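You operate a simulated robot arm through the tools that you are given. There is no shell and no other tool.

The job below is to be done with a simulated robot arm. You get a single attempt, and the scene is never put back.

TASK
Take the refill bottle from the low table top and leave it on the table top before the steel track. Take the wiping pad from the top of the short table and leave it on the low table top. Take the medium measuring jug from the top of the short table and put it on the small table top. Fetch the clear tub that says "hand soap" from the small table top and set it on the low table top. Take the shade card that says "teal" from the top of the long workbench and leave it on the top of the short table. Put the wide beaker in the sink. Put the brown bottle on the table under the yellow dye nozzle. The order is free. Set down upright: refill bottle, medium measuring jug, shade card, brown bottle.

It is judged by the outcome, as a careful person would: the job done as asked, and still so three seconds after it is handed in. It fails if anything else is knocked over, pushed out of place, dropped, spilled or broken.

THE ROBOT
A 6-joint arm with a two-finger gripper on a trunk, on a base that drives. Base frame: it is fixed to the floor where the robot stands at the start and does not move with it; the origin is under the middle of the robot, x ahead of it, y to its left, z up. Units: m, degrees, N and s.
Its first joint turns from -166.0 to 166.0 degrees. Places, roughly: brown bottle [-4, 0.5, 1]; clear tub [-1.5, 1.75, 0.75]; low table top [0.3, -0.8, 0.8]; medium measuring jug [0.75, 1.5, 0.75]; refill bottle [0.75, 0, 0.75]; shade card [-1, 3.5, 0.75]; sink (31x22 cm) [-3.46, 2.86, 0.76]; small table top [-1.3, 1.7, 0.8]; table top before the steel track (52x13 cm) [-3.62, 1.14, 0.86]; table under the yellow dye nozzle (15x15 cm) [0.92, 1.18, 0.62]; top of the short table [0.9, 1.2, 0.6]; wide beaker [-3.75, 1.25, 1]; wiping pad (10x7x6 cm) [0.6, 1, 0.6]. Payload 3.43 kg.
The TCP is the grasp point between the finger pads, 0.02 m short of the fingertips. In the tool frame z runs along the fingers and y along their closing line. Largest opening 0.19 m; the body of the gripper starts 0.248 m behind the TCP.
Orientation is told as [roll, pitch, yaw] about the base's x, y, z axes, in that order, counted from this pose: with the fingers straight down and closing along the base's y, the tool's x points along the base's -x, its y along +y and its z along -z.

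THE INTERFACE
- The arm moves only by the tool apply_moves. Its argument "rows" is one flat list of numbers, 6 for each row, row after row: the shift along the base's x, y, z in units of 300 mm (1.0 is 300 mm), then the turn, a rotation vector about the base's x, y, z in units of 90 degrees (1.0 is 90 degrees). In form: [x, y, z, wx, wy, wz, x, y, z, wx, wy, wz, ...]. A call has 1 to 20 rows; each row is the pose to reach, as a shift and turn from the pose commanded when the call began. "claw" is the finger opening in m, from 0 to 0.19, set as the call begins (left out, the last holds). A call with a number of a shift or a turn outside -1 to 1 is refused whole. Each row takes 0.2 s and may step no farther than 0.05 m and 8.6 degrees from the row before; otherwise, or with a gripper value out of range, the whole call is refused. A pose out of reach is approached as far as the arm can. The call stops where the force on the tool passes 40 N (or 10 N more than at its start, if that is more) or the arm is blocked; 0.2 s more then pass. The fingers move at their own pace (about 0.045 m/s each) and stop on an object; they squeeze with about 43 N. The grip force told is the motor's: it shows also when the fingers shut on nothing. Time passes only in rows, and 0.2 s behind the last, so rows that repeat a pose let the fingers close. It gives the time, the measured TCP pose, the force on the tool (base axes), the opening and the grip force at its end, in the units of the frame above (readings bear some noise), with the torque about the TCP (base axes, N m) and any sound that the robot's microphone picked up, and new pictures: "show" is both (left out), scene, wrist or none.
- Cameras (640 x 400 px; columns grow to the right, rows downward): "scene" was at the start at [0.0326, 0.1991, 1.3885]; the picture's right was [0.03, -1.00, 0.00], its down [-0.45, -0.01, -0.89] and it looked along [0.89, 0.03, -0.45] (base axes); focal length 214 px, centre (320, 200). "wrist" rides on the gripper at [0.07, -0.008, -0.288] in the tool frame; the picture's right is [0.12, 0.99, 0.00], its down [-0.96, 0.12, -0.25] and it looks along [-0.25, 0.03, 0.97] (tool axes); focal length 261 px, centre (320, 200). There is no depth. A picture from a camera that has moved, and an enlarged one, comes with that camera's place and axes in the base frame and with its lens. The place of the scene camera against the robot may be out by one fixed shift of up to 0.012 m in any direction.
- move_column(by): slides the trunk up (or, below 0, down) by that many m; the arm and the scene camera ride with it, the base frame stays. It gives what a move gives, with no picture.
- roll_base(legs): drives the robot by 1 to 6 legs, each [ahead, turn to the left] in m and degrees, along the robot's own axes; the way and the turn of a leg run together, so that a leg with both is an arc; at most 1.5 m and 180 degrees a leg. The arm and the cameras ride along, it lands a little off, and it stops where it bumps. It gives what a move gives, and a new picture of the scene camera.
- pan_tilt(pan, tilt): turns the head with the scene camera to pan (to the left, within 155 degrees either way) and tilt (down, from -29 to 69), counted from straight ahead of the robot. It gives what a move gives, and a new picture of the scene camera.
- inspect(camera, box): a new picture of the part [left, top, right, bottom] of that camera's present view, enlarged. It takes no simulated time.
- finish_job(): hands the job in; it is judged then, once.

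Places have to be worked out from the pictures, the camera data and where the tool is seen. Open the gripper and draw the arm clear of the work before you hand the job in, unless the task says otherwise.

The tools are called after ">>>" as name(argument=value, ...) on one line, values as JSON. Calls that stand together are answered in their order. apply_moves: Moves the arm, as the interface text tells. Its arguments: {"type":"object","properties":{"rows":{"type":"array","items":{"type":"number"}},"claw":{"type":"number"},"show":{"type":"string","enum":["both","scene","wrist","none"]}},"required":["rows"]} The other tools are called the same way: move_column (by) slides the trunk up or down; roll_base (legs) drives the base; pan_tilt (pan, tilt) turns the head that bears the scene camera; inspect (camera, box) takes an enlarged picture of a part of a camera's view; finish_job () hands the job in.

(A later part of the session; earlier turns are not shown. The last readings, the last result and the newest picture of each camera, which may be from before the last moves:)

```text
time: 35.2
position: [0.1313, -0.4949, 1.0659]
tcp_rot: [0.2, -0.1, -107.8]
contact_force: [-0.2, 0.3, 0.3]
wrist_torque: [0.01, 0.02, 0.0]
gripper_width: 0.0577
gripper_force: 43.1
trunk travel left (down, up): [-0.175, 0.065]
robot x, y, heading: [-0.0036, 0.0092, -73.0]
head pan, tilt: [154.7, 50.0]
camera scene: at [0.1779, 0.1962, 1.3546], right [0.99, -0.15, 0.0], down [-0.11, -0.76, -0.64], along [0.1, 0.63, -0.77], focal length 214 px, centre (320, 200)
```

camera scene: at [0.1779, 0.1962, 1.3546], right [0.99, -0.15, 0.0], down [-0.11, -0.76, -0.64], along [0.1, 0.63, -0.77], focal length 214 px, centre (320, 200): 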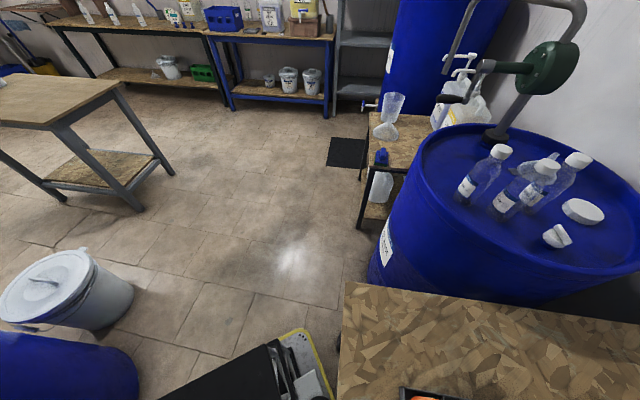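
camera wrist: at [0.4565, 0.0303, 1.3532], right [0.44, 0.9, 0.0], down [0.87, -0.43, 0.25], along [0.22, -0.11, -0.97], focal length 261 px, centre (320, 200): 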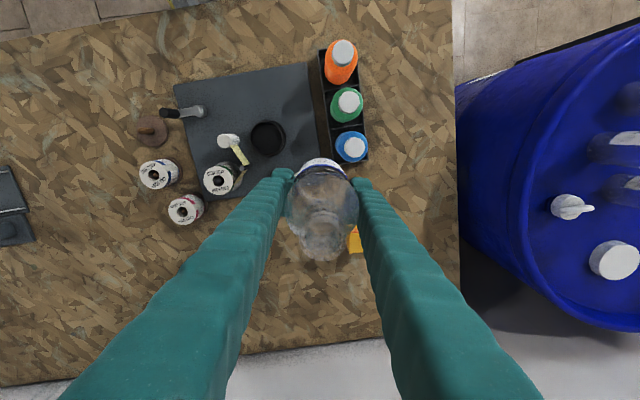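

The camera mast on the robot's left side has met the low table's edge, so I can't turn right here. I back off along the table's edge and then turn left toward room north.

>>> roll_base(legs=[[-0.5, 0]])

>>> pan_tilt(pan=30, tilt=45)

```text
time: 38.1
position: [-0.002, -0.0187, 1.0653]
tcp_rot: [-0.1, 0.0, -107.6]
contact_force: [0.2, 0.6, 0.3]
wrist_torque: [0.0, 0.0, 0.02]
gripper_width: 0.058
gripper_force: 43.0
trunk travel left (down, up): [-0.175, 0.065]
robot x, y, heading: [-0.1418, 0.4815, -73.3]
head pan, tilt: [154.7, 50.0]
camera scene: at [0.0466, 0.6703, 1.3541], right [0.99, -0.15, 0.0], down [-0.12, -0.76, -0.64], along [0.1, 0.64, -0.77], focal length 214 px, centre (320, 200)
```

scene: 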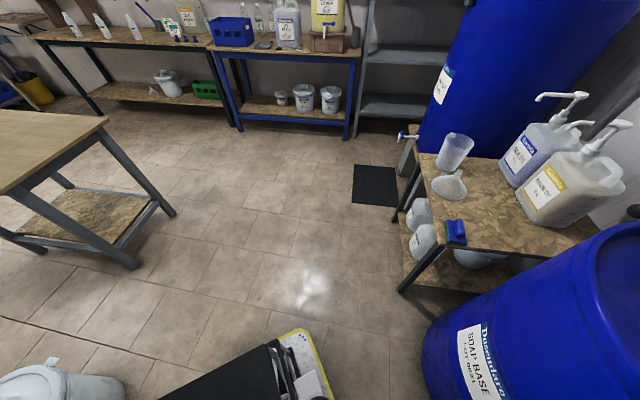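

```text
time: 40.2
position: [-0.0039, -0.0197, 1.0643]
tcp_rot: [0.0, 0.0, -107.5]
contact_force: [-0.5, -0.4, -0.5]
wrist_torque: [-0.03, 0.02, 0.01]
gripper_width: 0.0579
gripper_force: 43.1
trunk travel left (down, up): [-0.175, 0.065]
robot x, y, heading: [-0.1393, 0.4853, -73.5]
head pan, tilt: [30.0, 45.0]
camera scene: at [0.0938, 0.5383, 1.361], right [-0.69, -0.73, 0.0], down [-0.51, 0.49, -0.71], along [0.51, -0.49, -0.71], focal length 214 px, centre (320, 200)
```

scene: 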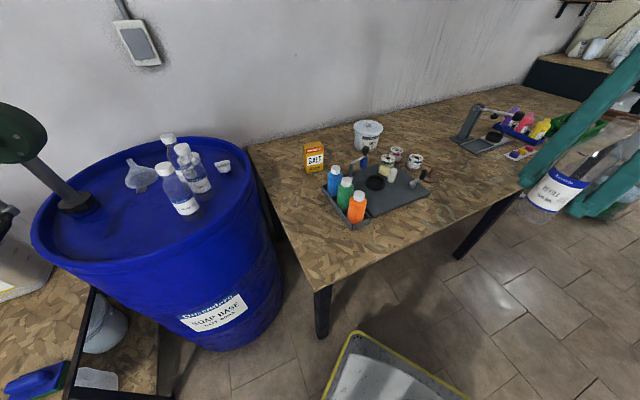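

Nothing was disturbed. I now turn left to room north (heading ~73°) and drive along the corridor.

>>> roll_base(legs=[[0, 147]])

>>> pan_tilt(pan=20, tilt=40)

```text
time: 47.0
position: [0.0033, 0.984, 1.0643]
tcp_rot: [0.0, 0.0, 41.4]
contact_force: [-0.9, 0.4, 0.0]
wrist_torque: [0.0, -0.04, 0.02]
gripper_width: 0.0578
gripper_force: 43.2
trunk travel left (down, up): [-0.175, 0.065]
robot x, y, heading: [-0.1396, 0.4846, 75.7]
head pan, tilt: [30.0, 45.0]
camera scene: at [-0.3677, 0.5504, 1.361], right [0.96, 0.27, 0.0], down [0.19, -0.68, -0.71], along [-0.19, 0.68, -0.71], focal length 214 px, centre (320, 200)
```

scene: 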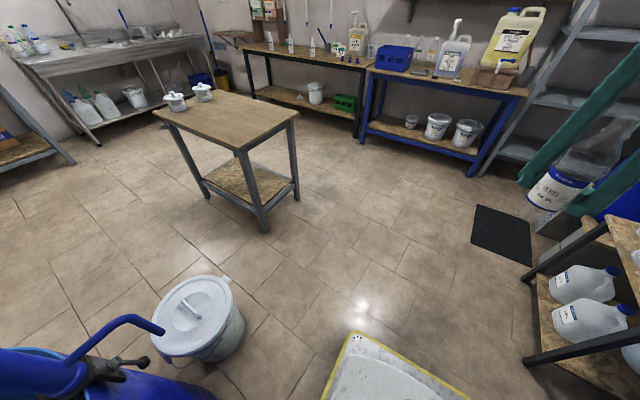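

```text
time: 47.8
position: [0.0025, 0.9842, 1.0638]
tcp_rot: [-0.1, -0.1, 41.5]
contact_force: [-0.2, -0.6, -0.2]
wrist_torque: [0.01, 0.0, -0.02]
gripper_width: 0.0579
gripper_force: 42.8
trunk travel left (down, up): [-0.175, 0.065]
robot x, y, heading: [-0.1395, 0.4805, 75.4]
head pan, tilt: [20.0, 40.0]
camera scene: at [-0.3542, 0.5566, 1.3682], right [1.0, 0.1, 0.0], down [0.06, -0.64, -0.77], along [-0.07, 0.76, -0.64], focal length 214 px, centre (320, 200)
```

scene: 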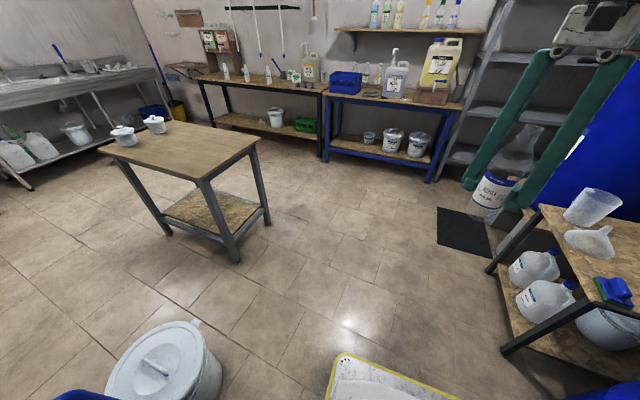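

I head slightly left of the bench gap: to about (−0.27, 2.22), then turn to room west.

>>> roll_base(legs=[[0, 19], [1.0, 0], [0.745, 0]])

>>> roll_base(legs=[[0, 69]])

```text
time: 57.7
position: [-0.3102, 2.7411, 1.064]
tcp_rot: [-0.1, -0.1, 60.7]
contact_force: [0.1, -0.1, 0.2]
wrist_torque: [-0.02, 0.02, 0.0]
gripper_width: 0.0578
gripper_force: 42.8
trunk travel left (down, up): [-0.175, 0.065]
robot x, y, heading: [-0.2808, 2.2222, 94.8]
head pan, tilt: [20.0, 40.0]
camera scene: at [-0.5064, 2.2192, 1.3682], right [0.91, 0.42, 0.0], down [0.27, -0.58, -0.77], along [-0.32, 0.7, -0.64], focal length 214 px, centre (320, 200)
```

scene: 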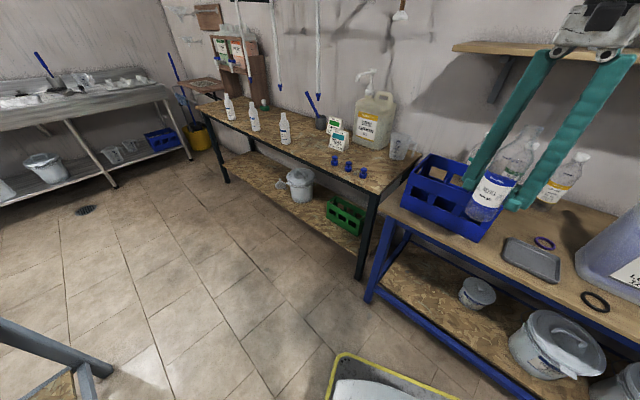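

```text
time: 61.2
position: [-0.7751, 2.3758, 1.0648]
tcp_rot: [-0.1, 0.0, 129.9]
contact_force: [-0.7, 0.4, -0.3]
wrist_torque: [0.0, -0.02, 0.03]
gripper_width: 0.0576
gripper_force: 43.5
trunk travel left (down, up): [-0.175, 0.065]
robot x, y, heading: [-0.2761, 2.2213, 163.9]
head pan, tilt: [20.0, 40.0]
camera scene: at [-0.3598, 2.0049, 1.3682], right [-0.07, 1.0, 0.0], down [0.64, 0.04, -0.77], along [-0.76, -0.05, -0.64], focal length 214 px, centre (320, 200)
```

scene: 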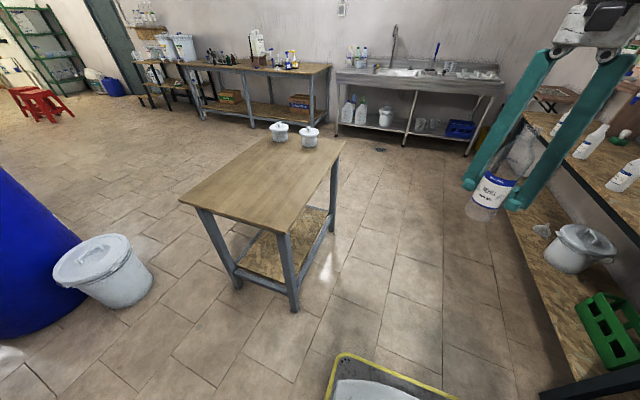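

The sink, track table and small table are in view ahead. I drive west along the corridor past the small table.

>>> roll_base(legs=[[1.0, 0], [0.8, 0]])

>>> roll_base(legs=[[0, 60]])

```text
time: 70.3
position: [-2.5151, 2.836, 1.0643]
tcp_rot: [-0.1, -0.1, 131.3]
contact_force: [0.9, -0.4, -1.0]
wrist_torque: [-0.03, 0.02, 0.01]
gripper_width: 0.0578
gripper_force: 43.2
trunk travel left (down, up): [-0.175, 0.065]
robot x, y, heading: [-2.012, 2.6938, 165.2]
head pan, tilt: [20.0, 40.0]
camera scene: at [-2.0889, 2.4742, 1.3682], right [-0.09, 1.0, 0.0], down [0.64, 0.06, -0.77], along [-0.76, -0.07, -0.64], focal length 214 px, centre (320, 200)
```

scene: 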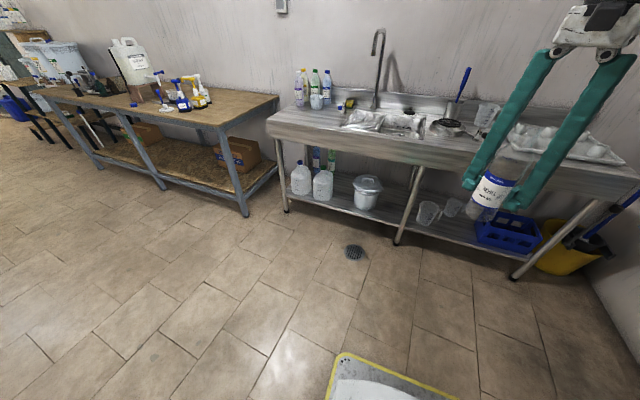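

```text
time: 73.4
position: [-2.3903, 2.3322, 1.0653]
tcp_rot: [-0.1, -0.1, -169.2]
contact_force: [-0.2, -0.3, -0.8]
wrist_torque: [-0.02, -0.01, 0.02]
gripper_width: 0.0576
gripper_force: 43.6
trunk travel left (down, up): [-0.175, 0.065]
robot x, y, heading: [-2.0107, 2.6917, -135.0]
head pan, tilt: [20.0, 40.0]
camera scene: at [-1.865, 2.5142, 1.3682], right [-0.91, 0.42, 0.0], down [0.27, 0.58, -0.77], along [-0.32, -0.69, -0.64], focal length 214 px, centre (320, 200)
```

scene: 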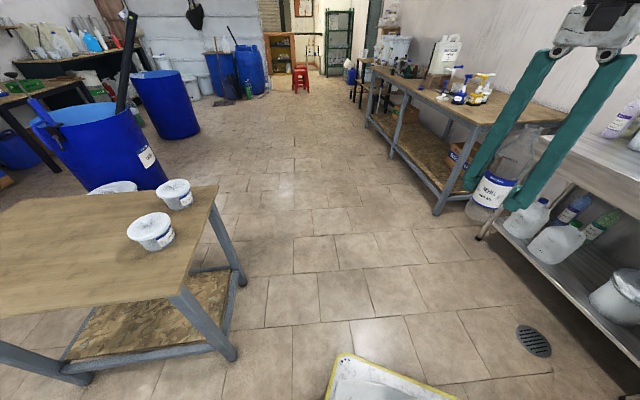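

The track table's front edge is around room-west coordinate −3.72 m and its top near z≈0.85. I drive to a spot in front of it and then turn to face it.

>>> roll_base(legs=[[0, 21], [1.0, 0], [1.0, 0]])

>>> roll_base(legs=[[0, -83]])

```text
time: 84.5
position: [-3.0497, 0.4086, 1.0655]
tcp_rot: [-0.1, -0.1, -148.0]
contact_force: [-0.7, 0.5, 0.3]
wrist_torque: [0.01, -0.02, 0.02]
gripper_width: 0.0579
gripper_force: 43.2
trunk travel left (down, up): [-0.175, 0.065]
robot x, y, heading: [-2.8263, 0.8828, -113.7]
head pan, tilt: [20.0, 40.0]
camera scene: at [-2.627, 0.7671, 1.3682], right [-1.0, 0.07, 0.0], down [0.04, 0.64, -0.77], along [-0.05, -0.76, -0.64], focal length 214 px, centre (320, 200)
```

scene: 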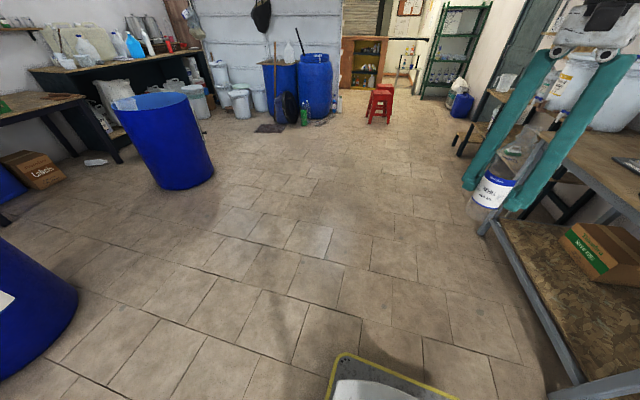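

```text
time: 88.7
position: [-3.3222, 1.0454, 1.0655]
tcp_rot: [-0.1, -0.1, 128.9]
contact_force: [0.0, 0.5, -0.7]
wrist_torque: [0.03, 0.03, -0.03]
gripper_width: 0.0577
gripper_force: 42.9
trunk travel left (down, up): [-0.175, 0.065]
robot x, y, heading: [-2.831, 0.8814, 162.9]
head pan, tilt: [20.0, 40.0]
camera scene: at [-2.913, 0.6659, 1.3682], right [-0.05, 1.0, 0.0], down [0.64, 0.03, -0.77], along [-0.77, -0.04, -0.64], focal length 214 px, centre (320, 200)
```

scene: 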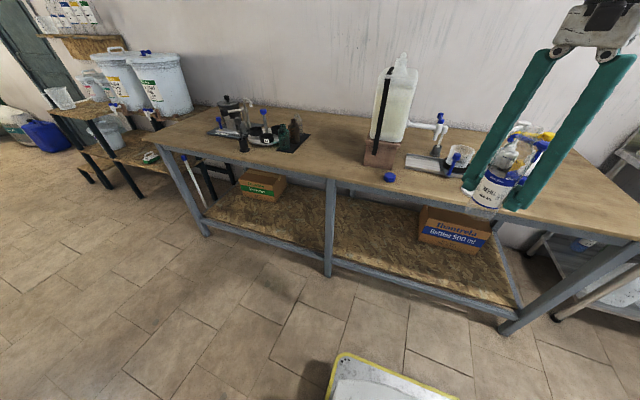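

The track table is before me. I zoom in on the things on it.

>>> inspect(camera="scene", box=[340, 90, 600, 250])

>>> inspect(camera="scene", box=[180, 80, 340, 180])

>>> inspect(camera="wrist", box=[0, 0, 640, 400])

```text
2.46 times, centred on (470, 170) of scene
camera zoom: at [-2.913, 0.6659, 1.3682], right [-0.05, 1.0, 0.0], down [0.64, 0.03, -0.77], along [-0.77, -0.04, -0.64], focal length 528 px, centre (-49, 274)
```

zoom: 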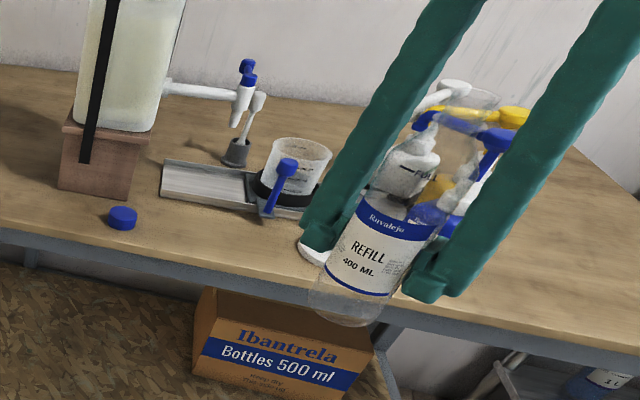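

```text
4.00 times, centred on (260, 130) of scene
camera zoom: at [-2.913, 0.6659, 1.3682], right [-0.05, 1.0, 0.0], down [0.64, 0.03, -0.77], along [-0.77, -0.04, -0.64], focal length 858 px, centre (560, 480)
```

zoom: 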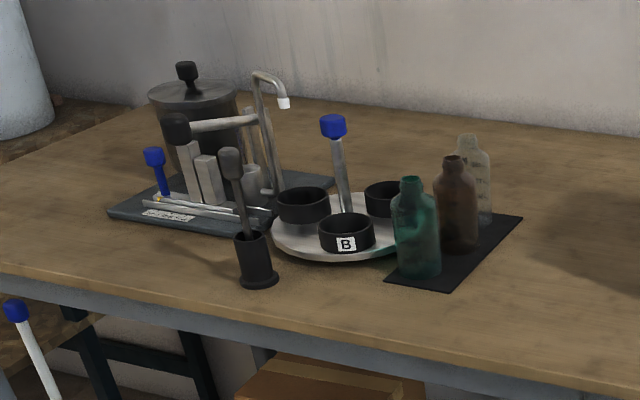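

```text
1.00 times, centred on (320, 200) of wrist (not enlarged: the box is as wide or as high as the picture)
camera zoom: at [-3.2718, 0.9947, 1.3534], right [-0.7, -0.72, 0.0], down [-0.69, 0.68, 0.25], along [-0.18, 0.17, -0.97], focal length 261 px, centre (320, 200)
```

zoom: 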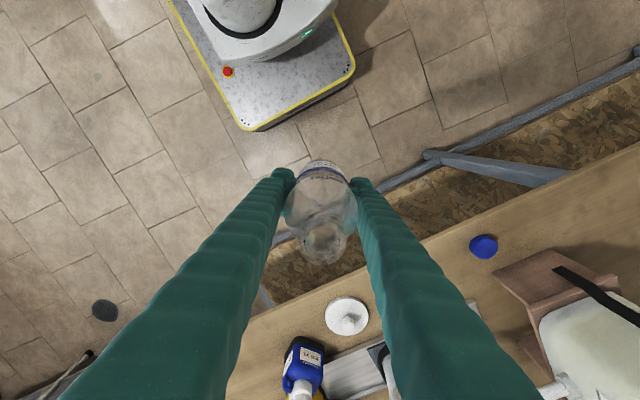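

I pick the free spot between the blue cap and the white lid for the refill bottle, around (−3.655, 1.043). I move above it and look.

>>> apply_moves(rows=[-0.14, 0, 0, 0, 0, 0, -0.28, 0, 0, 0, 0, 0, -0.42, 0, 0, 0, 0, 0, -0.56, 0, 0, 0, 0, 0, -0.7, 0, 0, 0, 0, 0, -0.84, 0, 0, 0, 0, 0, -0.98, 0, 0, 0, 0, 0], show="wrist")

>>> inspect(camera="scene", box=[340, 90, 600, 250])

```text
time: 90.2
position: [-3.6153, 1.0426, 1.0652]
tcp_rot: [-0.2, -0.2, 129.0]
contact_force: [1.5, -0.3, 0.7]
wrist_torque: [0.02, 0.26, 0.02]
gripper_width: 0.0574
gripper_force: 42.6
trunk travel left (down, up): [-0.175, 0.065]
robot x, y, heading: [-2.8261, 0.883, 162.8]
head pan, tilt: [20.0, 40.0]
camera wrist: at [-3.5643, 0.9916, 1.3535], right [-0.7, -0.72, 0.0], down [-0.69, 0.68, 0.25], along [-0.18, 0.18, -0.97], focal length 261 px, centre (320, 200)
```

wrist: 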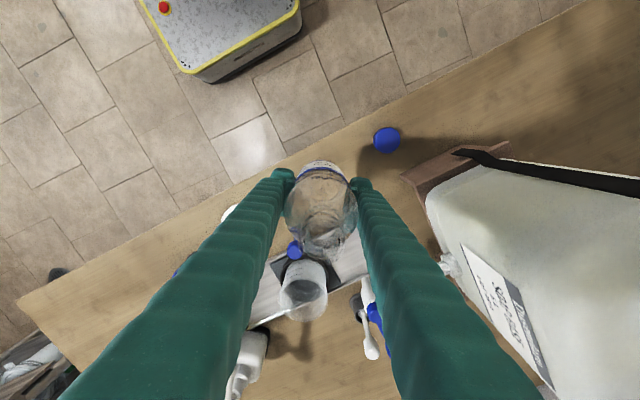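

```text
2.46 times, centred on (470, 170) of scene
camera zoom: at [-2.9124, 0.6659, 1.3682], right [-0.05, 1.0, 0.0], down [0.64, 0.03, -0.77], along [-0.77, -0.04, -0.64], focal length 528 px, centre (-49, 274)
```

zoom: 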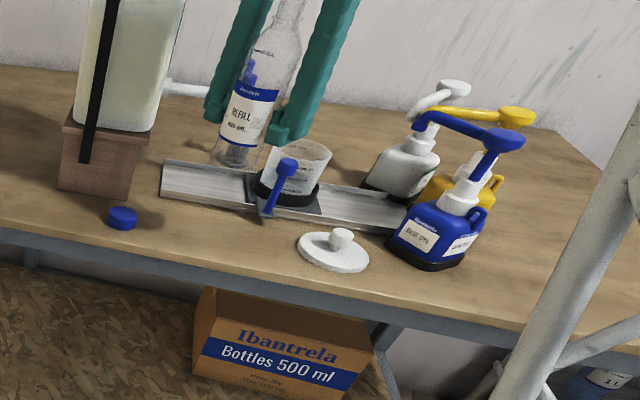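

The spot is clear. I shift the last 4 cm and lower carefully.

>>> apply_moves(rows=[-0.133, 0, 0, 0, 0, 0, -0.133, 0, -0.12, 0, 0, 0, -0.133, 0, -0.24, 0, 0, 0, -0.133, 0, -0.34, 0, 0, 0, -0.133, 0, -0.38, 0, 0, 0], show="wrist")

>>> inspect(camera="scene", box=[380, 90, 540, 250])

```text
time: 91.5
position: [-3.657, 1.0454, 0.9492]
tcp_rot: [0.0, 0.0, 129.0]
contact_force: [-0.1, 0.8, -0.9]
wrist_torque: [-0.02, 0.03, 0.0]
gripper_width: 0.0576
gripper_force: 42.9
trunk travel left (down, up): [-0.175, 0.065]
robot x, y, heading: [-2.8302, 0.8807, 163.0]
head pan, tilt: [20.0, 40.0]
camera wrist: at [-3.6059, 0.9952, 1.2387], right [-0.7, -0.72, 0.0], down [-0.69, 0.68, 0.25], along [-0.18, 0.17, -0.97], focal length 261 px, centre (320, 200)
```

wrist: 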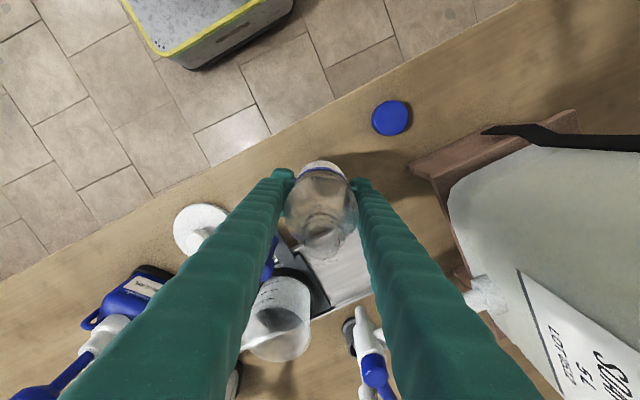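

```text
2.50 times, centred on (460, 170) of scene
camera zoom: at [-2.9131, 0.6659, 1.3682], right [-0.05, 1.0, 0.0], down [0.64, 0.03, -0.77], along [-0.77, -0.04, -0.64], focal length 536 px, centre (-30, 275)
```

zoom: 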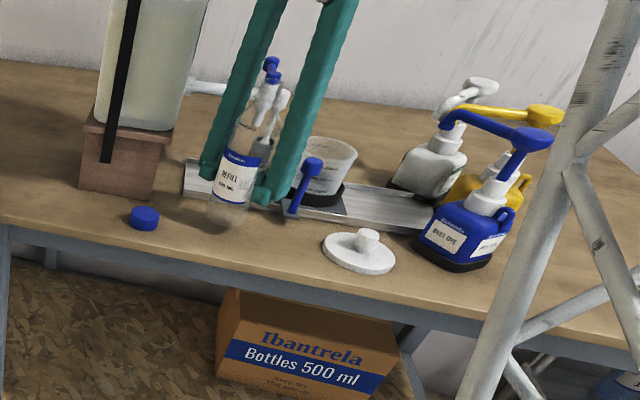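

Still clear of everything. I lower in small steps, watching the force.

>>> apply_moves(rows=[0, 0, -0.02, 0, 0, 0, 0, 0, -0.035, 0, 0, 0, 0, 0, -0.05, 0, 0, 0], show="none")

>>> inspect(camera="scene", box=[400, 120, 480, 200])

```text
time: 92.2
position: [-3.6564, 1.0452, 0.9355]
tcp_rot: [-0.2, -0.1, 128.9]
contact_force: [-0.2, 0.0, 0.0]
wrist_torque: [-0.01, -0.01, 0.01]
gripper_width: 0.0577
gripper_force: 43.1
trunk travel left (down, up): [-0.175, 0.065]
robot x, y, heading: [-2.8273, 0.881, 162.9]
head pan, tilt: [20.0, 40.0]
```

```text
5.00 times, centred on (440, 160) of scene
camera zoom: at [-2.9131, 0.6659, 1.3682], right [-0.05, 1.0, 0.0], down [0.64, 0.03, -0.77], along [-0.77, -0.04, -0.64], focal length 1072 px, centre (-280, 400)
```

zoom: 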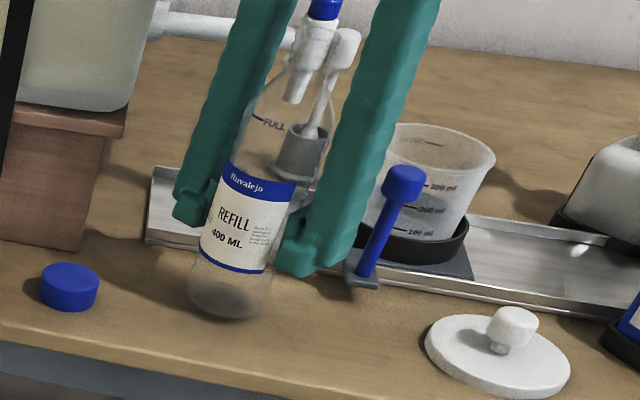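

No contact yet; I keep lowering in 5 mm increments.

>>> apply_moves(rows=[0, 0, -0.015, 0, 0, 0, 0, 0, -0.03, 0, 0, 0], show="none")

>>> apply_moves(rows=[0, 0, -0.013, 0, 0, 0, 0, 0, -0.013, 0, 0, 0], show="none")

>>> apply_moves(rows=[0, 0, -0.013, 0, 0, 0, 0, 0, -0.013, 0, 0, 0], show="none")

>>> inspect(camera="scene", box=[400, 120, 480, 200])

```text
time: 92.8
position: [-3.6569, 1.0459, 0.9283]
tcp_rot: [-0.1, -0.1, 128.8]
contact_force: [2.1, 0.3, 12.8]
wrist_torque: [-0.16, -0.15, 0.03]
gripper_width: 0.0579
gripper_force: 43.5
trunk travel left (down, up): [-0.175, 0.065]
robot x, y, heading: [-2.8311, 0.8815, 162.9]
head pan, tilt: [20.0, 40.0]
```

```text
time: 93.3
position: [-3.6571, 1.0456, 0.9288]
tcp_rot: [0.1, -0.3, 128.9]
contact_force: [5.3, -0.5, 22.4]
wrist_torque: [-0.36, -0.53, 0.07]
gripper_width: 0.0576
gripper_force: 43.2
trunk travel left (down, up): [-0.175, 0.065]
robot x, y, heading: [-2.8236, 0.8842, 163.0]
head pan, tilt: [20.0, 40.0]
stopped in row 2: the force on the tool passed its limit at 41 N (the readings are from after the stop); the commanded pose is now the measured one
```

```text
time: 93.7
position: [-3.6588, 1.0456, 0.9273]
tcp_rot: [0.4, -0.6, 128.8]
contact_force: [3.4, -0.5, 20.9]
wrist_torque: [-0.2, -0.33, 0.02]
gripper_width: 0.0577
gripper_force: 42.9
trunk travel left (down, up): [-0.175, 0.065]
robot x, y, heading: [-2.8258, 0.8829, 162.6]
head pan, tilt: [20.0, 40.0]
stopped in row 2: the force on the tool passed its limit at 41 N (the readings are from after the stop); the commanded pose is now the measured one
```

```text
5.00 times, centred on (440, 160) of scene
camera zoom: at [-2.9122, 0.6658, 1.3681], right [-0.05, 1.0, 0.0], down [0.64, 0.03, -0.77], along [-0.77, -0.04, -0.64], focal length 1072 px, centre (-280, 400)
```

zoom: 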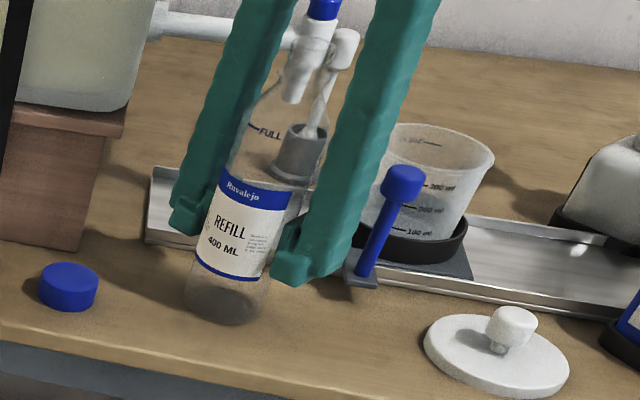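

The bottle stands on the table (contact at z≈0.929). I relieve the pressure slightly and open gently.

>>> apply_moves(rows=[0, 0, 0.005, 0, 0, 0, 0, 0, 0.005, 0, 0, 0], show="none")

>>> apply_moves(rows=[0, 0, 0, 0, 0, 0, 0, 0, 0, 0, 0, 0, 0, 0, 0, 0, 0, 0, 0, 0, 0, 0, 0, 0], claw=0.1, show="wrist")

>>> inspect(camera="scene", box=[400, 120, 480, 200])

```text
time: 94.3
position: [-3.6558, 1.0459, 0.927]
tcp_rot: [0.2, -0.5, 128.8]
contact_force: [-0.7, 2.6, 13.2]
wrist_torque: [0.06, -0.01, 0.03]
gripper_width: 0.0582
gripper_force: 42.8
trunk travel left (down, up): [-0.175, 0.065]
robot x, y, heading: [-2.8273, 0.8817, 162.8]
head pan, tilt: [20.0, 40.0]
```

```text
time: 95.3
position: [-3.6575, 1.0468, 0.9274]
tcp_rot: [0.3, -0.4, 128.8]
contact_force: [-0.2, 1.4, 0.2]
wrist_torque: [0.06, 0.0, 0.01]
gripper_width: 0.0999
gripper_force: 0.1
trunk travel left (down, up): [-0.175, 0.065]
robot x, y, heading: [-2.8304, 0.8785, 162.9]
head pan, tilt: [20.0, 40.0]
camera wrist: at [-3.6051, 0.9948, 1.2151], right [-0.7, -0.72, 0.0], down [-0.69, 0.68, 0.26], along [-0.18, 0.18, -0.97], focal length 261 px, centre (320, 200)
```

wrist: 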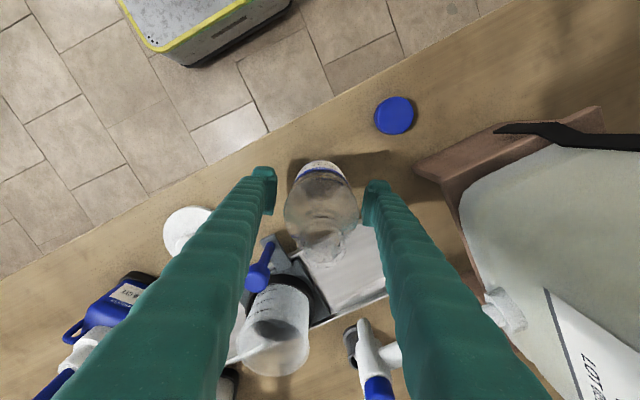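

```text
5.00 times, centred on (440, 160) of scene
camera zoom: at [-2.913, 0.6659, 1.3682], right [-0.05, 1.0, 0.0], down [0.64, 0.03, -0.77], along [-0.77, -0.04, -0.64], focal length 1072 px, centre (-280, 400)
```

zoom: 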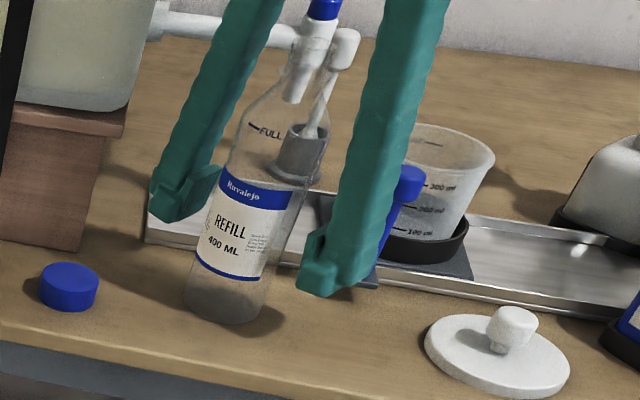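

The bottle stands free and upright. I lift straight up, draw the arm back and drive 0.2 m closer for the beaker.

>>> apply_moves(rows=[0, 0, 0.15, 0, 0, 0, 0, 0, 0.3, 0, 0, 0, 0, 0, 0.45, 0, 0, 0, 0, 0, 0.6, 0, 0, 0, 0, 0, 0.75, 0, 0, 0, 0.15, 0, 0.75, 0, 0, 0, 0.3, 0, 0.75, 0, 0, 0, 0.45, 0, 0.75, 0, 0, 0, 0.6, 0, 0.75, 0, 0, 0, 0.75, 0, 0.75, 0, 0, 0], show="none")

>>> roll_base(legs=[[0.2, 0]])

>>> inspect(camera="scene", box=[340, 60, 640, 260])

```text
time: 97.5
position: [-3.4351, 1.0436, 1.1524]
tcp_rot: [0.0, -0.4, 128.9]
contact_force: [-0.7, -0.3, -1.5]
wrist_torque: [-0.02, -0.24, 0.01]
gripper_width: 0.0999
gripper_force: 0.0
trunk travel left (down, up): [-0.175, 0.065]
robot x, y, heading: [-2.8297, 0.8795, 163.0]
head pan, tilt: [20.0, 40.0]
```

```text
time: 99.1
position: [-3.6253, 1.1052, 1.1544]
tcp_rot: [0.2, -0.4, 128.7]
contact_force: [-0.5, 0.6, 0.2]
wrist_torque: [0.02, 0.03, -0.01]
gripper_width: 0.1
gripper_force: 0.1
trunk travel left (down, up): [-0.175, 0.065]
robot x, y, heading: [-3.0219, 0.9392, 162.9]
head pan, tilt: [20.0, 40.0]
camera scene: at [-3.105, 0.7253, 1.3682], right [-0.05, 1.0, 0.0], down [0.64, 0.03, -0.77], along [-0.77, -0.04, -0.64], focal length 214 px, centre (320, 200)
```

scene: 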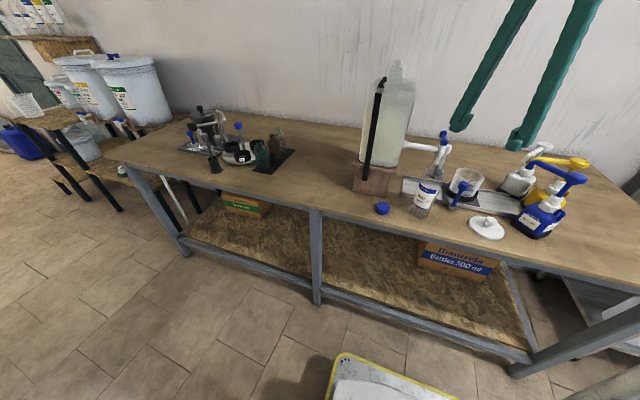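

```text
2.00 times, centred on (490, 160) of scene
camera zoom: at [-3.105, 0.7253, 1.3682], right [-0.05, 1.0, 0.0], down [0.64, 0.03, -0.77], along [-0.77, -0.04, -0.64], focal length 429 px, centre (-20, 280)
```

zoom: 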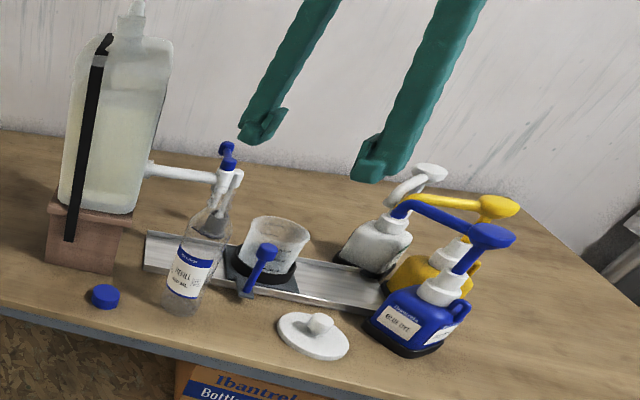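

The beaker sits in its ring at about (−3.737, 1.203). I turn the gripper so it closes along the rail (yaw 163°) and go above it.

>>> apply_moves(rows=[-0.06, 0.05, 0, 0, 0, 0.0764, -0.13, 0.11, 0, 0, 0, 0.153, -0.2, 0.17, 0, 0, 0, 0.229, -0.28, 0.24, 0, 0, 0, 0.306, -0.372, 0.326, 0, 0, 0, 0.382], claw=0.15, show="wrist")

>>> inspect(camera="scene", box=[360, 60, 600, 220])

```text
time: 100.3
position: [-3.7393, 1.2015, 1.1528]
tcp_rot: [0.1, -0.4, 163.2]
contact_force: [0.3, -0.3, 0.5]
wrist_torque: [0.06, 0.15, 0.02]
gripper_width: 0.1499
gripper_force: 0.1
trunk travel left (down, up): [-0.175, 0.065]
robot x, y, heading: [-3.0182, 0.9386, 163.0]
head pan, tilt: [20.0, 40.0]
camera wrist: at [-3.6668, 1.1901, 1.4425], right [-0.17, -0.98, 0.0], down [-0.95, 0.17, 0.26], along [-0.25, 0.04, -0.97], focal length 261 px, centre (320, 200)
```

wrist: 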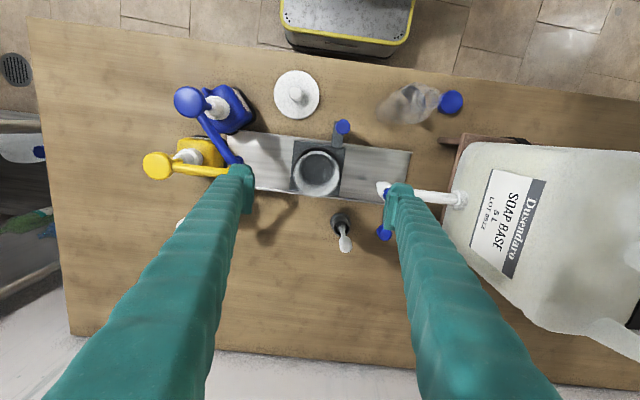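

```text
2.50 times, centred on (480, 140) of scene
camera zoom: at [-3.1047, 0.7251, 1.3682], right [-0.05, 1.0, 0.0], down [0.64, 0.03, -0.77], along [-0.77, -0.04, -0.64], focal length 536 px, centre (-80, 350)
```

zoom: 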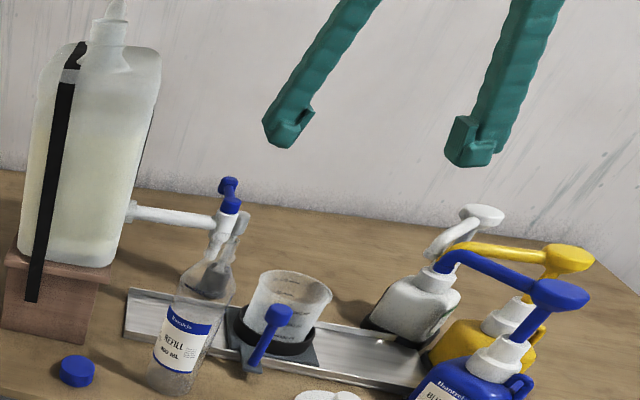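

Beaker axis ≈ (−3.741, 1.205), rim radius ≈0.045; the spout is about 2 cm outside where the left finger goes if I narrow to 0.115. I descend part-way and check.

>>> apply_moves(rows=[-0.006, 0.012, 0, 0, 0, 0, -0.006, 0.012, -0.1, 0, 0, 0, -0.006, 0.012, -0.2, 0, 0, 0, -0.006, 0.012, -0.3, 0, 0, 0, -0.006, 0.012, -0.38, 0, 0, 0], claw=0.115, show="wrist")

>>> inspect(camera="wrist", box=[200, 80, 440, 230])

>>> inspect(camera="scene", box=[400, 90, 560, 220])

```text
time: 101.5
position: [-3.7391, 1.208, 1.039]
tcp_rot: [0.2, -0.5, 163.1]
contact_force: [-0.2, -0.8, -0.6]
wrist_torque: [-0.01, 0.04, 0.02]
gripper_width: 0.1149
gripper_force: 0.1
trunk travel left (down, up): [-0.175, 0.065]
robot x, y, heading: [-3.0195, 0.9417, 162.8]
head pan, tilt: [20.0, 40.0]
camera wrist: at [-3.6669, 1.1953, 1.3277], right [-0.17, -0.98, 0.0], down [-0.95, 0.17, 0.26], along [-0.25, 0.04, -0.97], focal length 261 px, centre (320, 200)
```

wrist: 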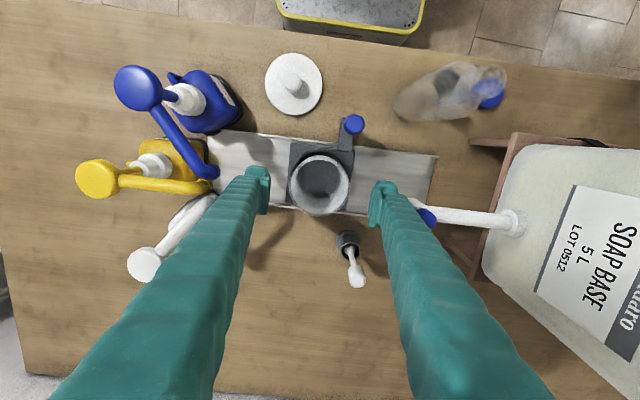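

```text
2.67 times, centred on (320, 155) of wrist
camera zoom: at [-3.6669, 1.1953, 1.3277], right [-0.17, -0.98, 0.0], down [-0.95, 0.17, 0.26], along [-0.25, 0.04, -0.97], focal length 695 px, centre (320, 320)
```

zoom: 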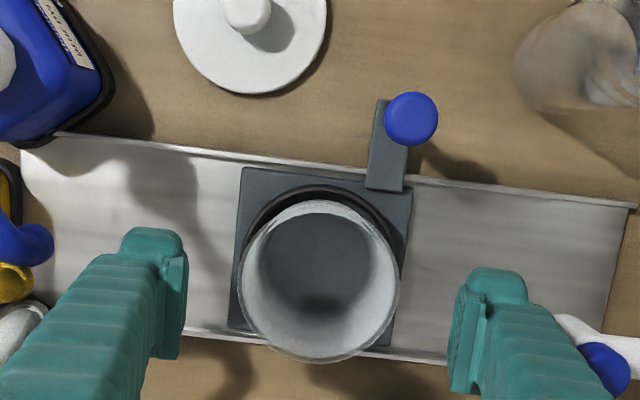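

```text
3.08 times, centred on (480, 155) of scene
camera zoom: at [-3.1051, 0.7254, 1.3683], right [-0.05, 1.0, 0.0], down [0.64, 0.03, -0.77], along [-0.77, -0.04, -0.64], focal length 660 px, centre (-172, 338)
```

zoom: 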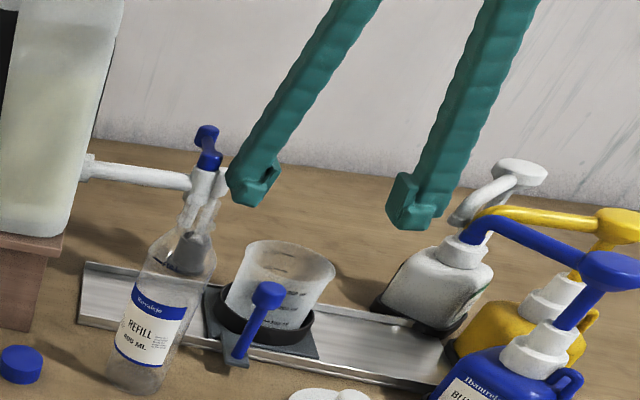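

The beaker is centred and the spout clears the finger. I descend to grip height and close on the beaker.

>>> apply_moves(rows=[-0.006, -0.008, -0.1, 0, 0, 0, -0.006, -0.008, -0.2, 0, 0, 0, -0.006, -0.008, -0.28, 0, 0, 0, -0.006, -0.008, -0.36, 0, 0, 0], show="wrist")

>>> inspect(camera="scene", box=[400, 90, 560, 220])

```text
time: 102.5
position: [-3.7404, 1.2042, 0.9312]
tcp_rot: [0.2, -0.5, 163.1]
contact_force: [0.4, -0.1, 0.5]
wrist_torque: [0.04, 0.08, 0.0]
gripper_width: 0.115
gripper_force: 0.0
trunk travel left (down, up): [-0.175, 0.065]
robot x, y, heading: [-3.0176, 0.939, 162.9]
head pan, tilt: [20.0, 40.0]
camera wrist: at [-3.6682, 1.1922, 1.2187], right [-0.17, -0.98, 0.0], down [-0.95, 0.17, 0.26], along [-0.25, 0.04, -0.97], focal length 261 px, centre (320, 200)
```

wrist: 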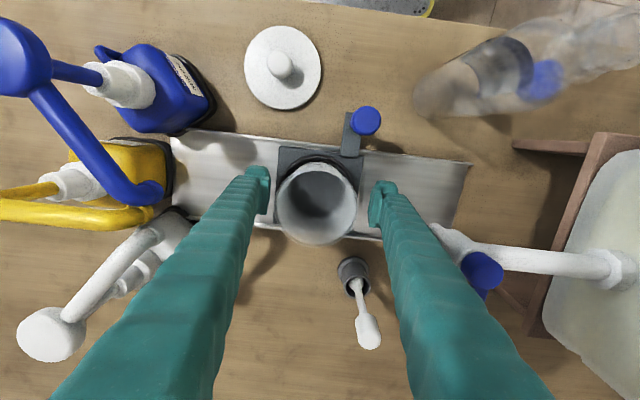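

```text
3.08 times, centred on (480, 155) of scene
camera zoom: at [-3.105, 0.7253, 1.3683], right [-0.05, 1.0, 0.0], down [0.64, 0.03, -0.77], along [-0.77, -0.04, -0.64], focal length 660 px, centre (-172, 338)
```

zoom: 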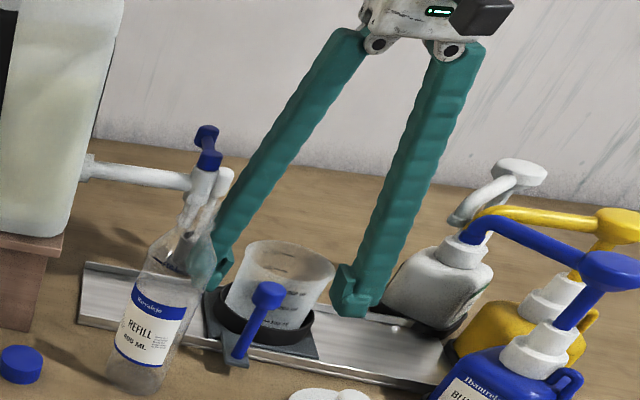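

All clear. I close on the beaker.

>>> apply_moves(rows=[0, 0, 0, 0, 0, 0, 0, 0, 0, 0, 0, 0, 0, 0, 0, 0, 0, 0, 0, 0, 0, 0, 0, 0], claw=0.06, show="wrist")

>>> apply_moves(rows=[0, 0, 0.04, 0, 0, 0, 0, 0, 0.1, 0, 0, 0, 0, 0, 0.16, 0, 0, 0], show="wrist")

>>> inspect(camera="scene", box=[400, 90, 560, 220])

```text
time: 103.5
position: [-3.7402, 1.2055, 0.9299]
tcp_rot: [0.2, -0.3, 163.1]
contact_force: [-1.0, -0.7, 0.2]
wrist_torque: [-0.01, -0.01, 0.01]
gripper_width: 0.0863
gripper_force: 43.1
trunk travel left (down, up): [-0.175, 0.065]
robot x, y, heading: [-3.0197, 0.9376, 162.9]
head pan, tilt: [20.0, 40.0]
camera wrist: at [-3.6686, 1.1923, 1.2185], right [-0.17, -0.98, 0.0], down [-0.95, 0.17, 0.26], along [-0.25, 0.04, -0.97], focal length 261 px, centre (320, 200)
```

wrist: 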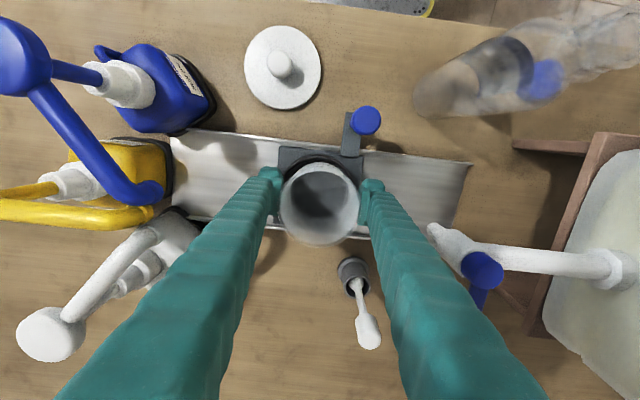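

```text
time: 104.3
position: [-3.7422, 1.2034, 0.978]
tcp_rot: [0.2, -0.4, 163.1]
contact_force: [-0.3, -0.1, -0.1]
wrist_torque: [-0.02, -0.05, 0.01]
gripper_width: 0.0861
gripper_force: 43.5
trunk travel left (down, up): [-0.175, 0.065]
robot x, y, heading: [-3.0182, 0.9396, 162.9]
head pan, tilt: [20.0, 40.0]
camera wrist: at [-3.6688, 1.1909, 1.2666], right [-0.17, -0.98, 0.0], down [-0.95, 0.17, 0.25], along [-0.25, 0.04, -0.97], focal length 261 px, centre (320, 200)
```

wrist: 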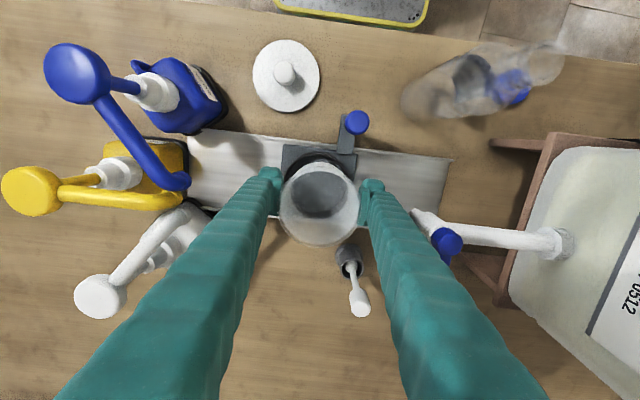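

```text
3.08 times, centred on (480, 155) of scene
camera zoom: at [-3.1053, 0.7254, 1.3682], right [-0.05, 1.0, 0.0], down [0.64, 0.03, -0.77], along [-0.77, -0.04, -0.64], focal length 660 px, centre (-172, 338)
```

zoom: 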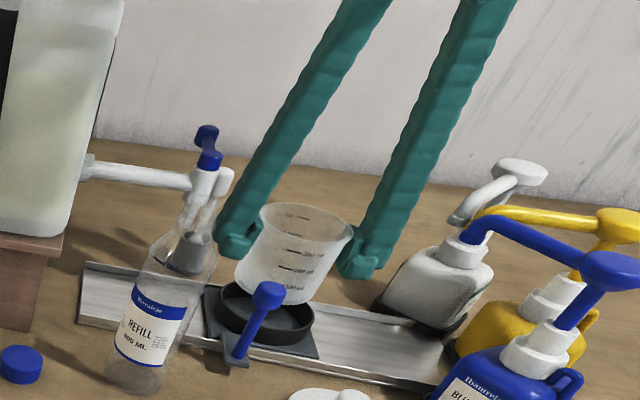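

The beaker is out and the ring stays put. I lift higher and retract toward the robot.

>>> apply_moves(rows=[0, 0, 0.15, 0, 0, 0, 0, 0, 0.3, 0, 0, 0, 0, 0, 0.45, 0, 0, 0, 0, 0, 0.6, 0, 0, 0, 0.12, -0.08, 0.6, 0, 0, 0, 0.24, -0.16, 0.6, 0, 0, 0, 0.36, -0.24, 0.6, 0, 0, 0, 0.48, -0.32, 0.6, 0, 0, 0, 0.6, -0.4, 0.6, 0, 0, 0, 0.7, -0.42, 0.6, 0, 0, 0], show="scene")

```text
time: 106.5
position: [-3.5291, 1.0801, 1.1572]
tcp_rot: [0.1, -0.4, 163.2]
contact_force: [-0.6, 0.1, -1.1]
wrist_torque: [-0.03, -0.17, 0.03]
gripper_width: 0.0859
gripper_force: 42.9
trunk travel left (down, up): [-0.175, 0.065]
robot x, y, heading: [-3.0212, 0.9394, 162.6]
head pan, tilt: [20.0, 40.0]
camera scene: at [-3.1056, 0.7255, 1.3682], right [-0.05, 1.0, 0.0], down [0.64, 0.03, -0.77], along [-0.76, -0.04, -0.64], focal length 214 px, centre (320, 200)
```

scene: 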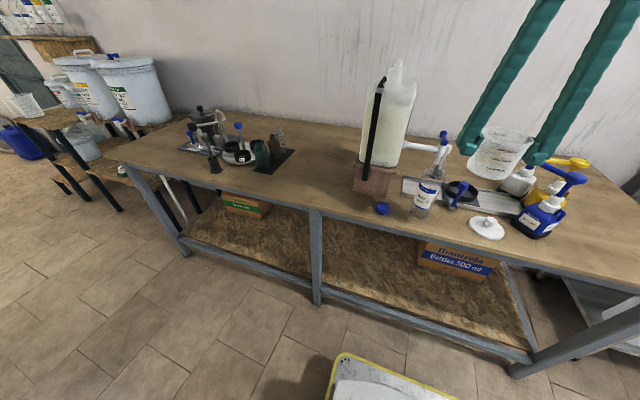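

I back away and drive north to the sink, then face it.

>>> roll_base(legs=[[-0.17, 0], [0, -90], [0.84, 0], [0.84, 0], [0, 90]])

```text
time: 124.1
position: [-2.922, 2.6315, 1.1584]
tcp_rot: [0.2, -0.5, 165.0]
contact_force: [0.1, -0.4, 0.1]
wrist_torque: [-0.03, 0.01, -0.01]
gripper_width: 0.0862
gripper_force: 42.6
trunk travel left (down, up): [-0.175, 0.065]
robot x, y, heading: [-2.4091, 2.5118, 164.8]
head pan, tilt: [20.0, 40.0]
camera scene: at [-2.4861, 2.2927, 1.3682], right [-0.08, 1.0, 0.0], down [0.64, 0.05, -0.77], along [-0.76, -0.06, -0.64], focal length 214 px, centre (320, 200)
```

scene: 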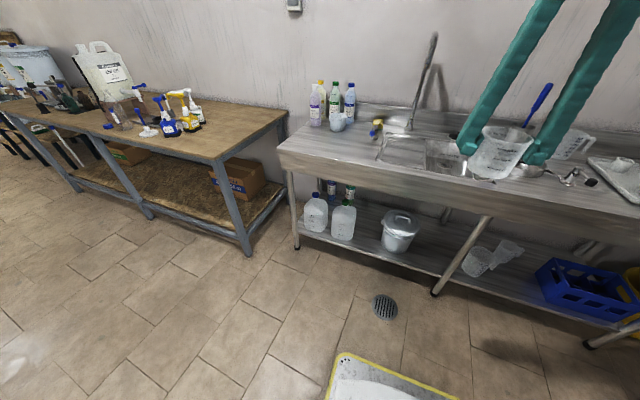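

The sink is ahead with its faucet and contents. I move 0.3 m closer and zoom in.

>>> roll_base(legs=[[0.3, 0]])

>>> inspect(camera="scene", box=[300, 60, 620, 260])

>>> inspect(camera="wrist", box=[0, 0, 640, 400])

```text
time: 126.1
position: [-3.2094, 2.7088, 1.1575]
tcp_rot: [0.2, -0.4, 165.2]
contact_force: [0.4, -0.5, -0.4]
wrist_torque: [-0.02, 0.0, 0.01]
gripper_width: 0.086
gripper_force: 43.2
trunk travel left (down, up): [-0.175, 0.065]
robot x, y, heading: [-2.6928, 2.588, 164.7]
head pan, tilt: [20.0, 40.0]
camera scene: at [-2.772, 2.3706, 1.3682], right [-0.08, 1.0, 0.0], down [0.64, 0.05, -0.77], along [-0.76, -0.06, -0.64], focal length 214 px, centre (320, 200)
```

scene: 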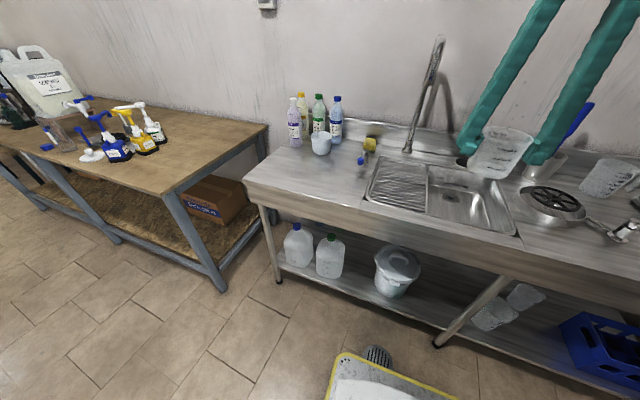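

```text
2.00 times, centred on (460, 160) of scene
camera zoom: at [-2.772, 2.3706, 1.3682], right [-0.08, 1.0, 0.0], down [0.64, 0.05, -0.77], along [-0.76, -0.06, -0.64], focal length 429 px, centre (40, 280)
```

zoom: 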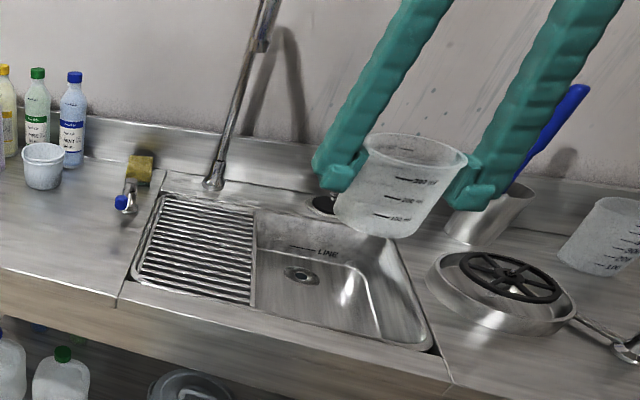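

```text
1.00 times, centred on (320, 200) of wrist (not enlarged: the box is as wide or as high as the picture)
camera zoom: at [-3.1362, 2.6986, 1.4461], right [-0.14, -0.99, 0.0], down [-0.96, 0.14, 0.26], along [-0.25, 0.03, -0.97], focal length 261 px, centre (320, 200)
```

zoom: 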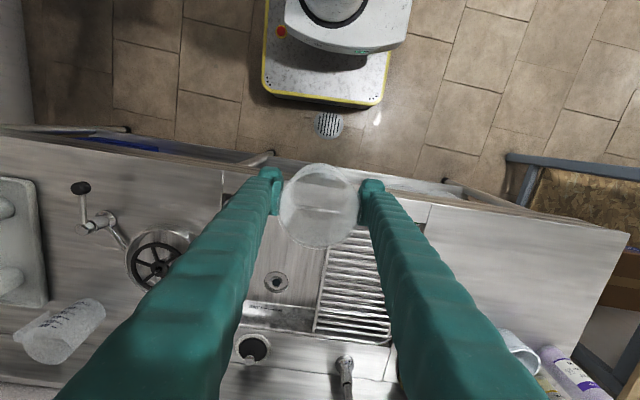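

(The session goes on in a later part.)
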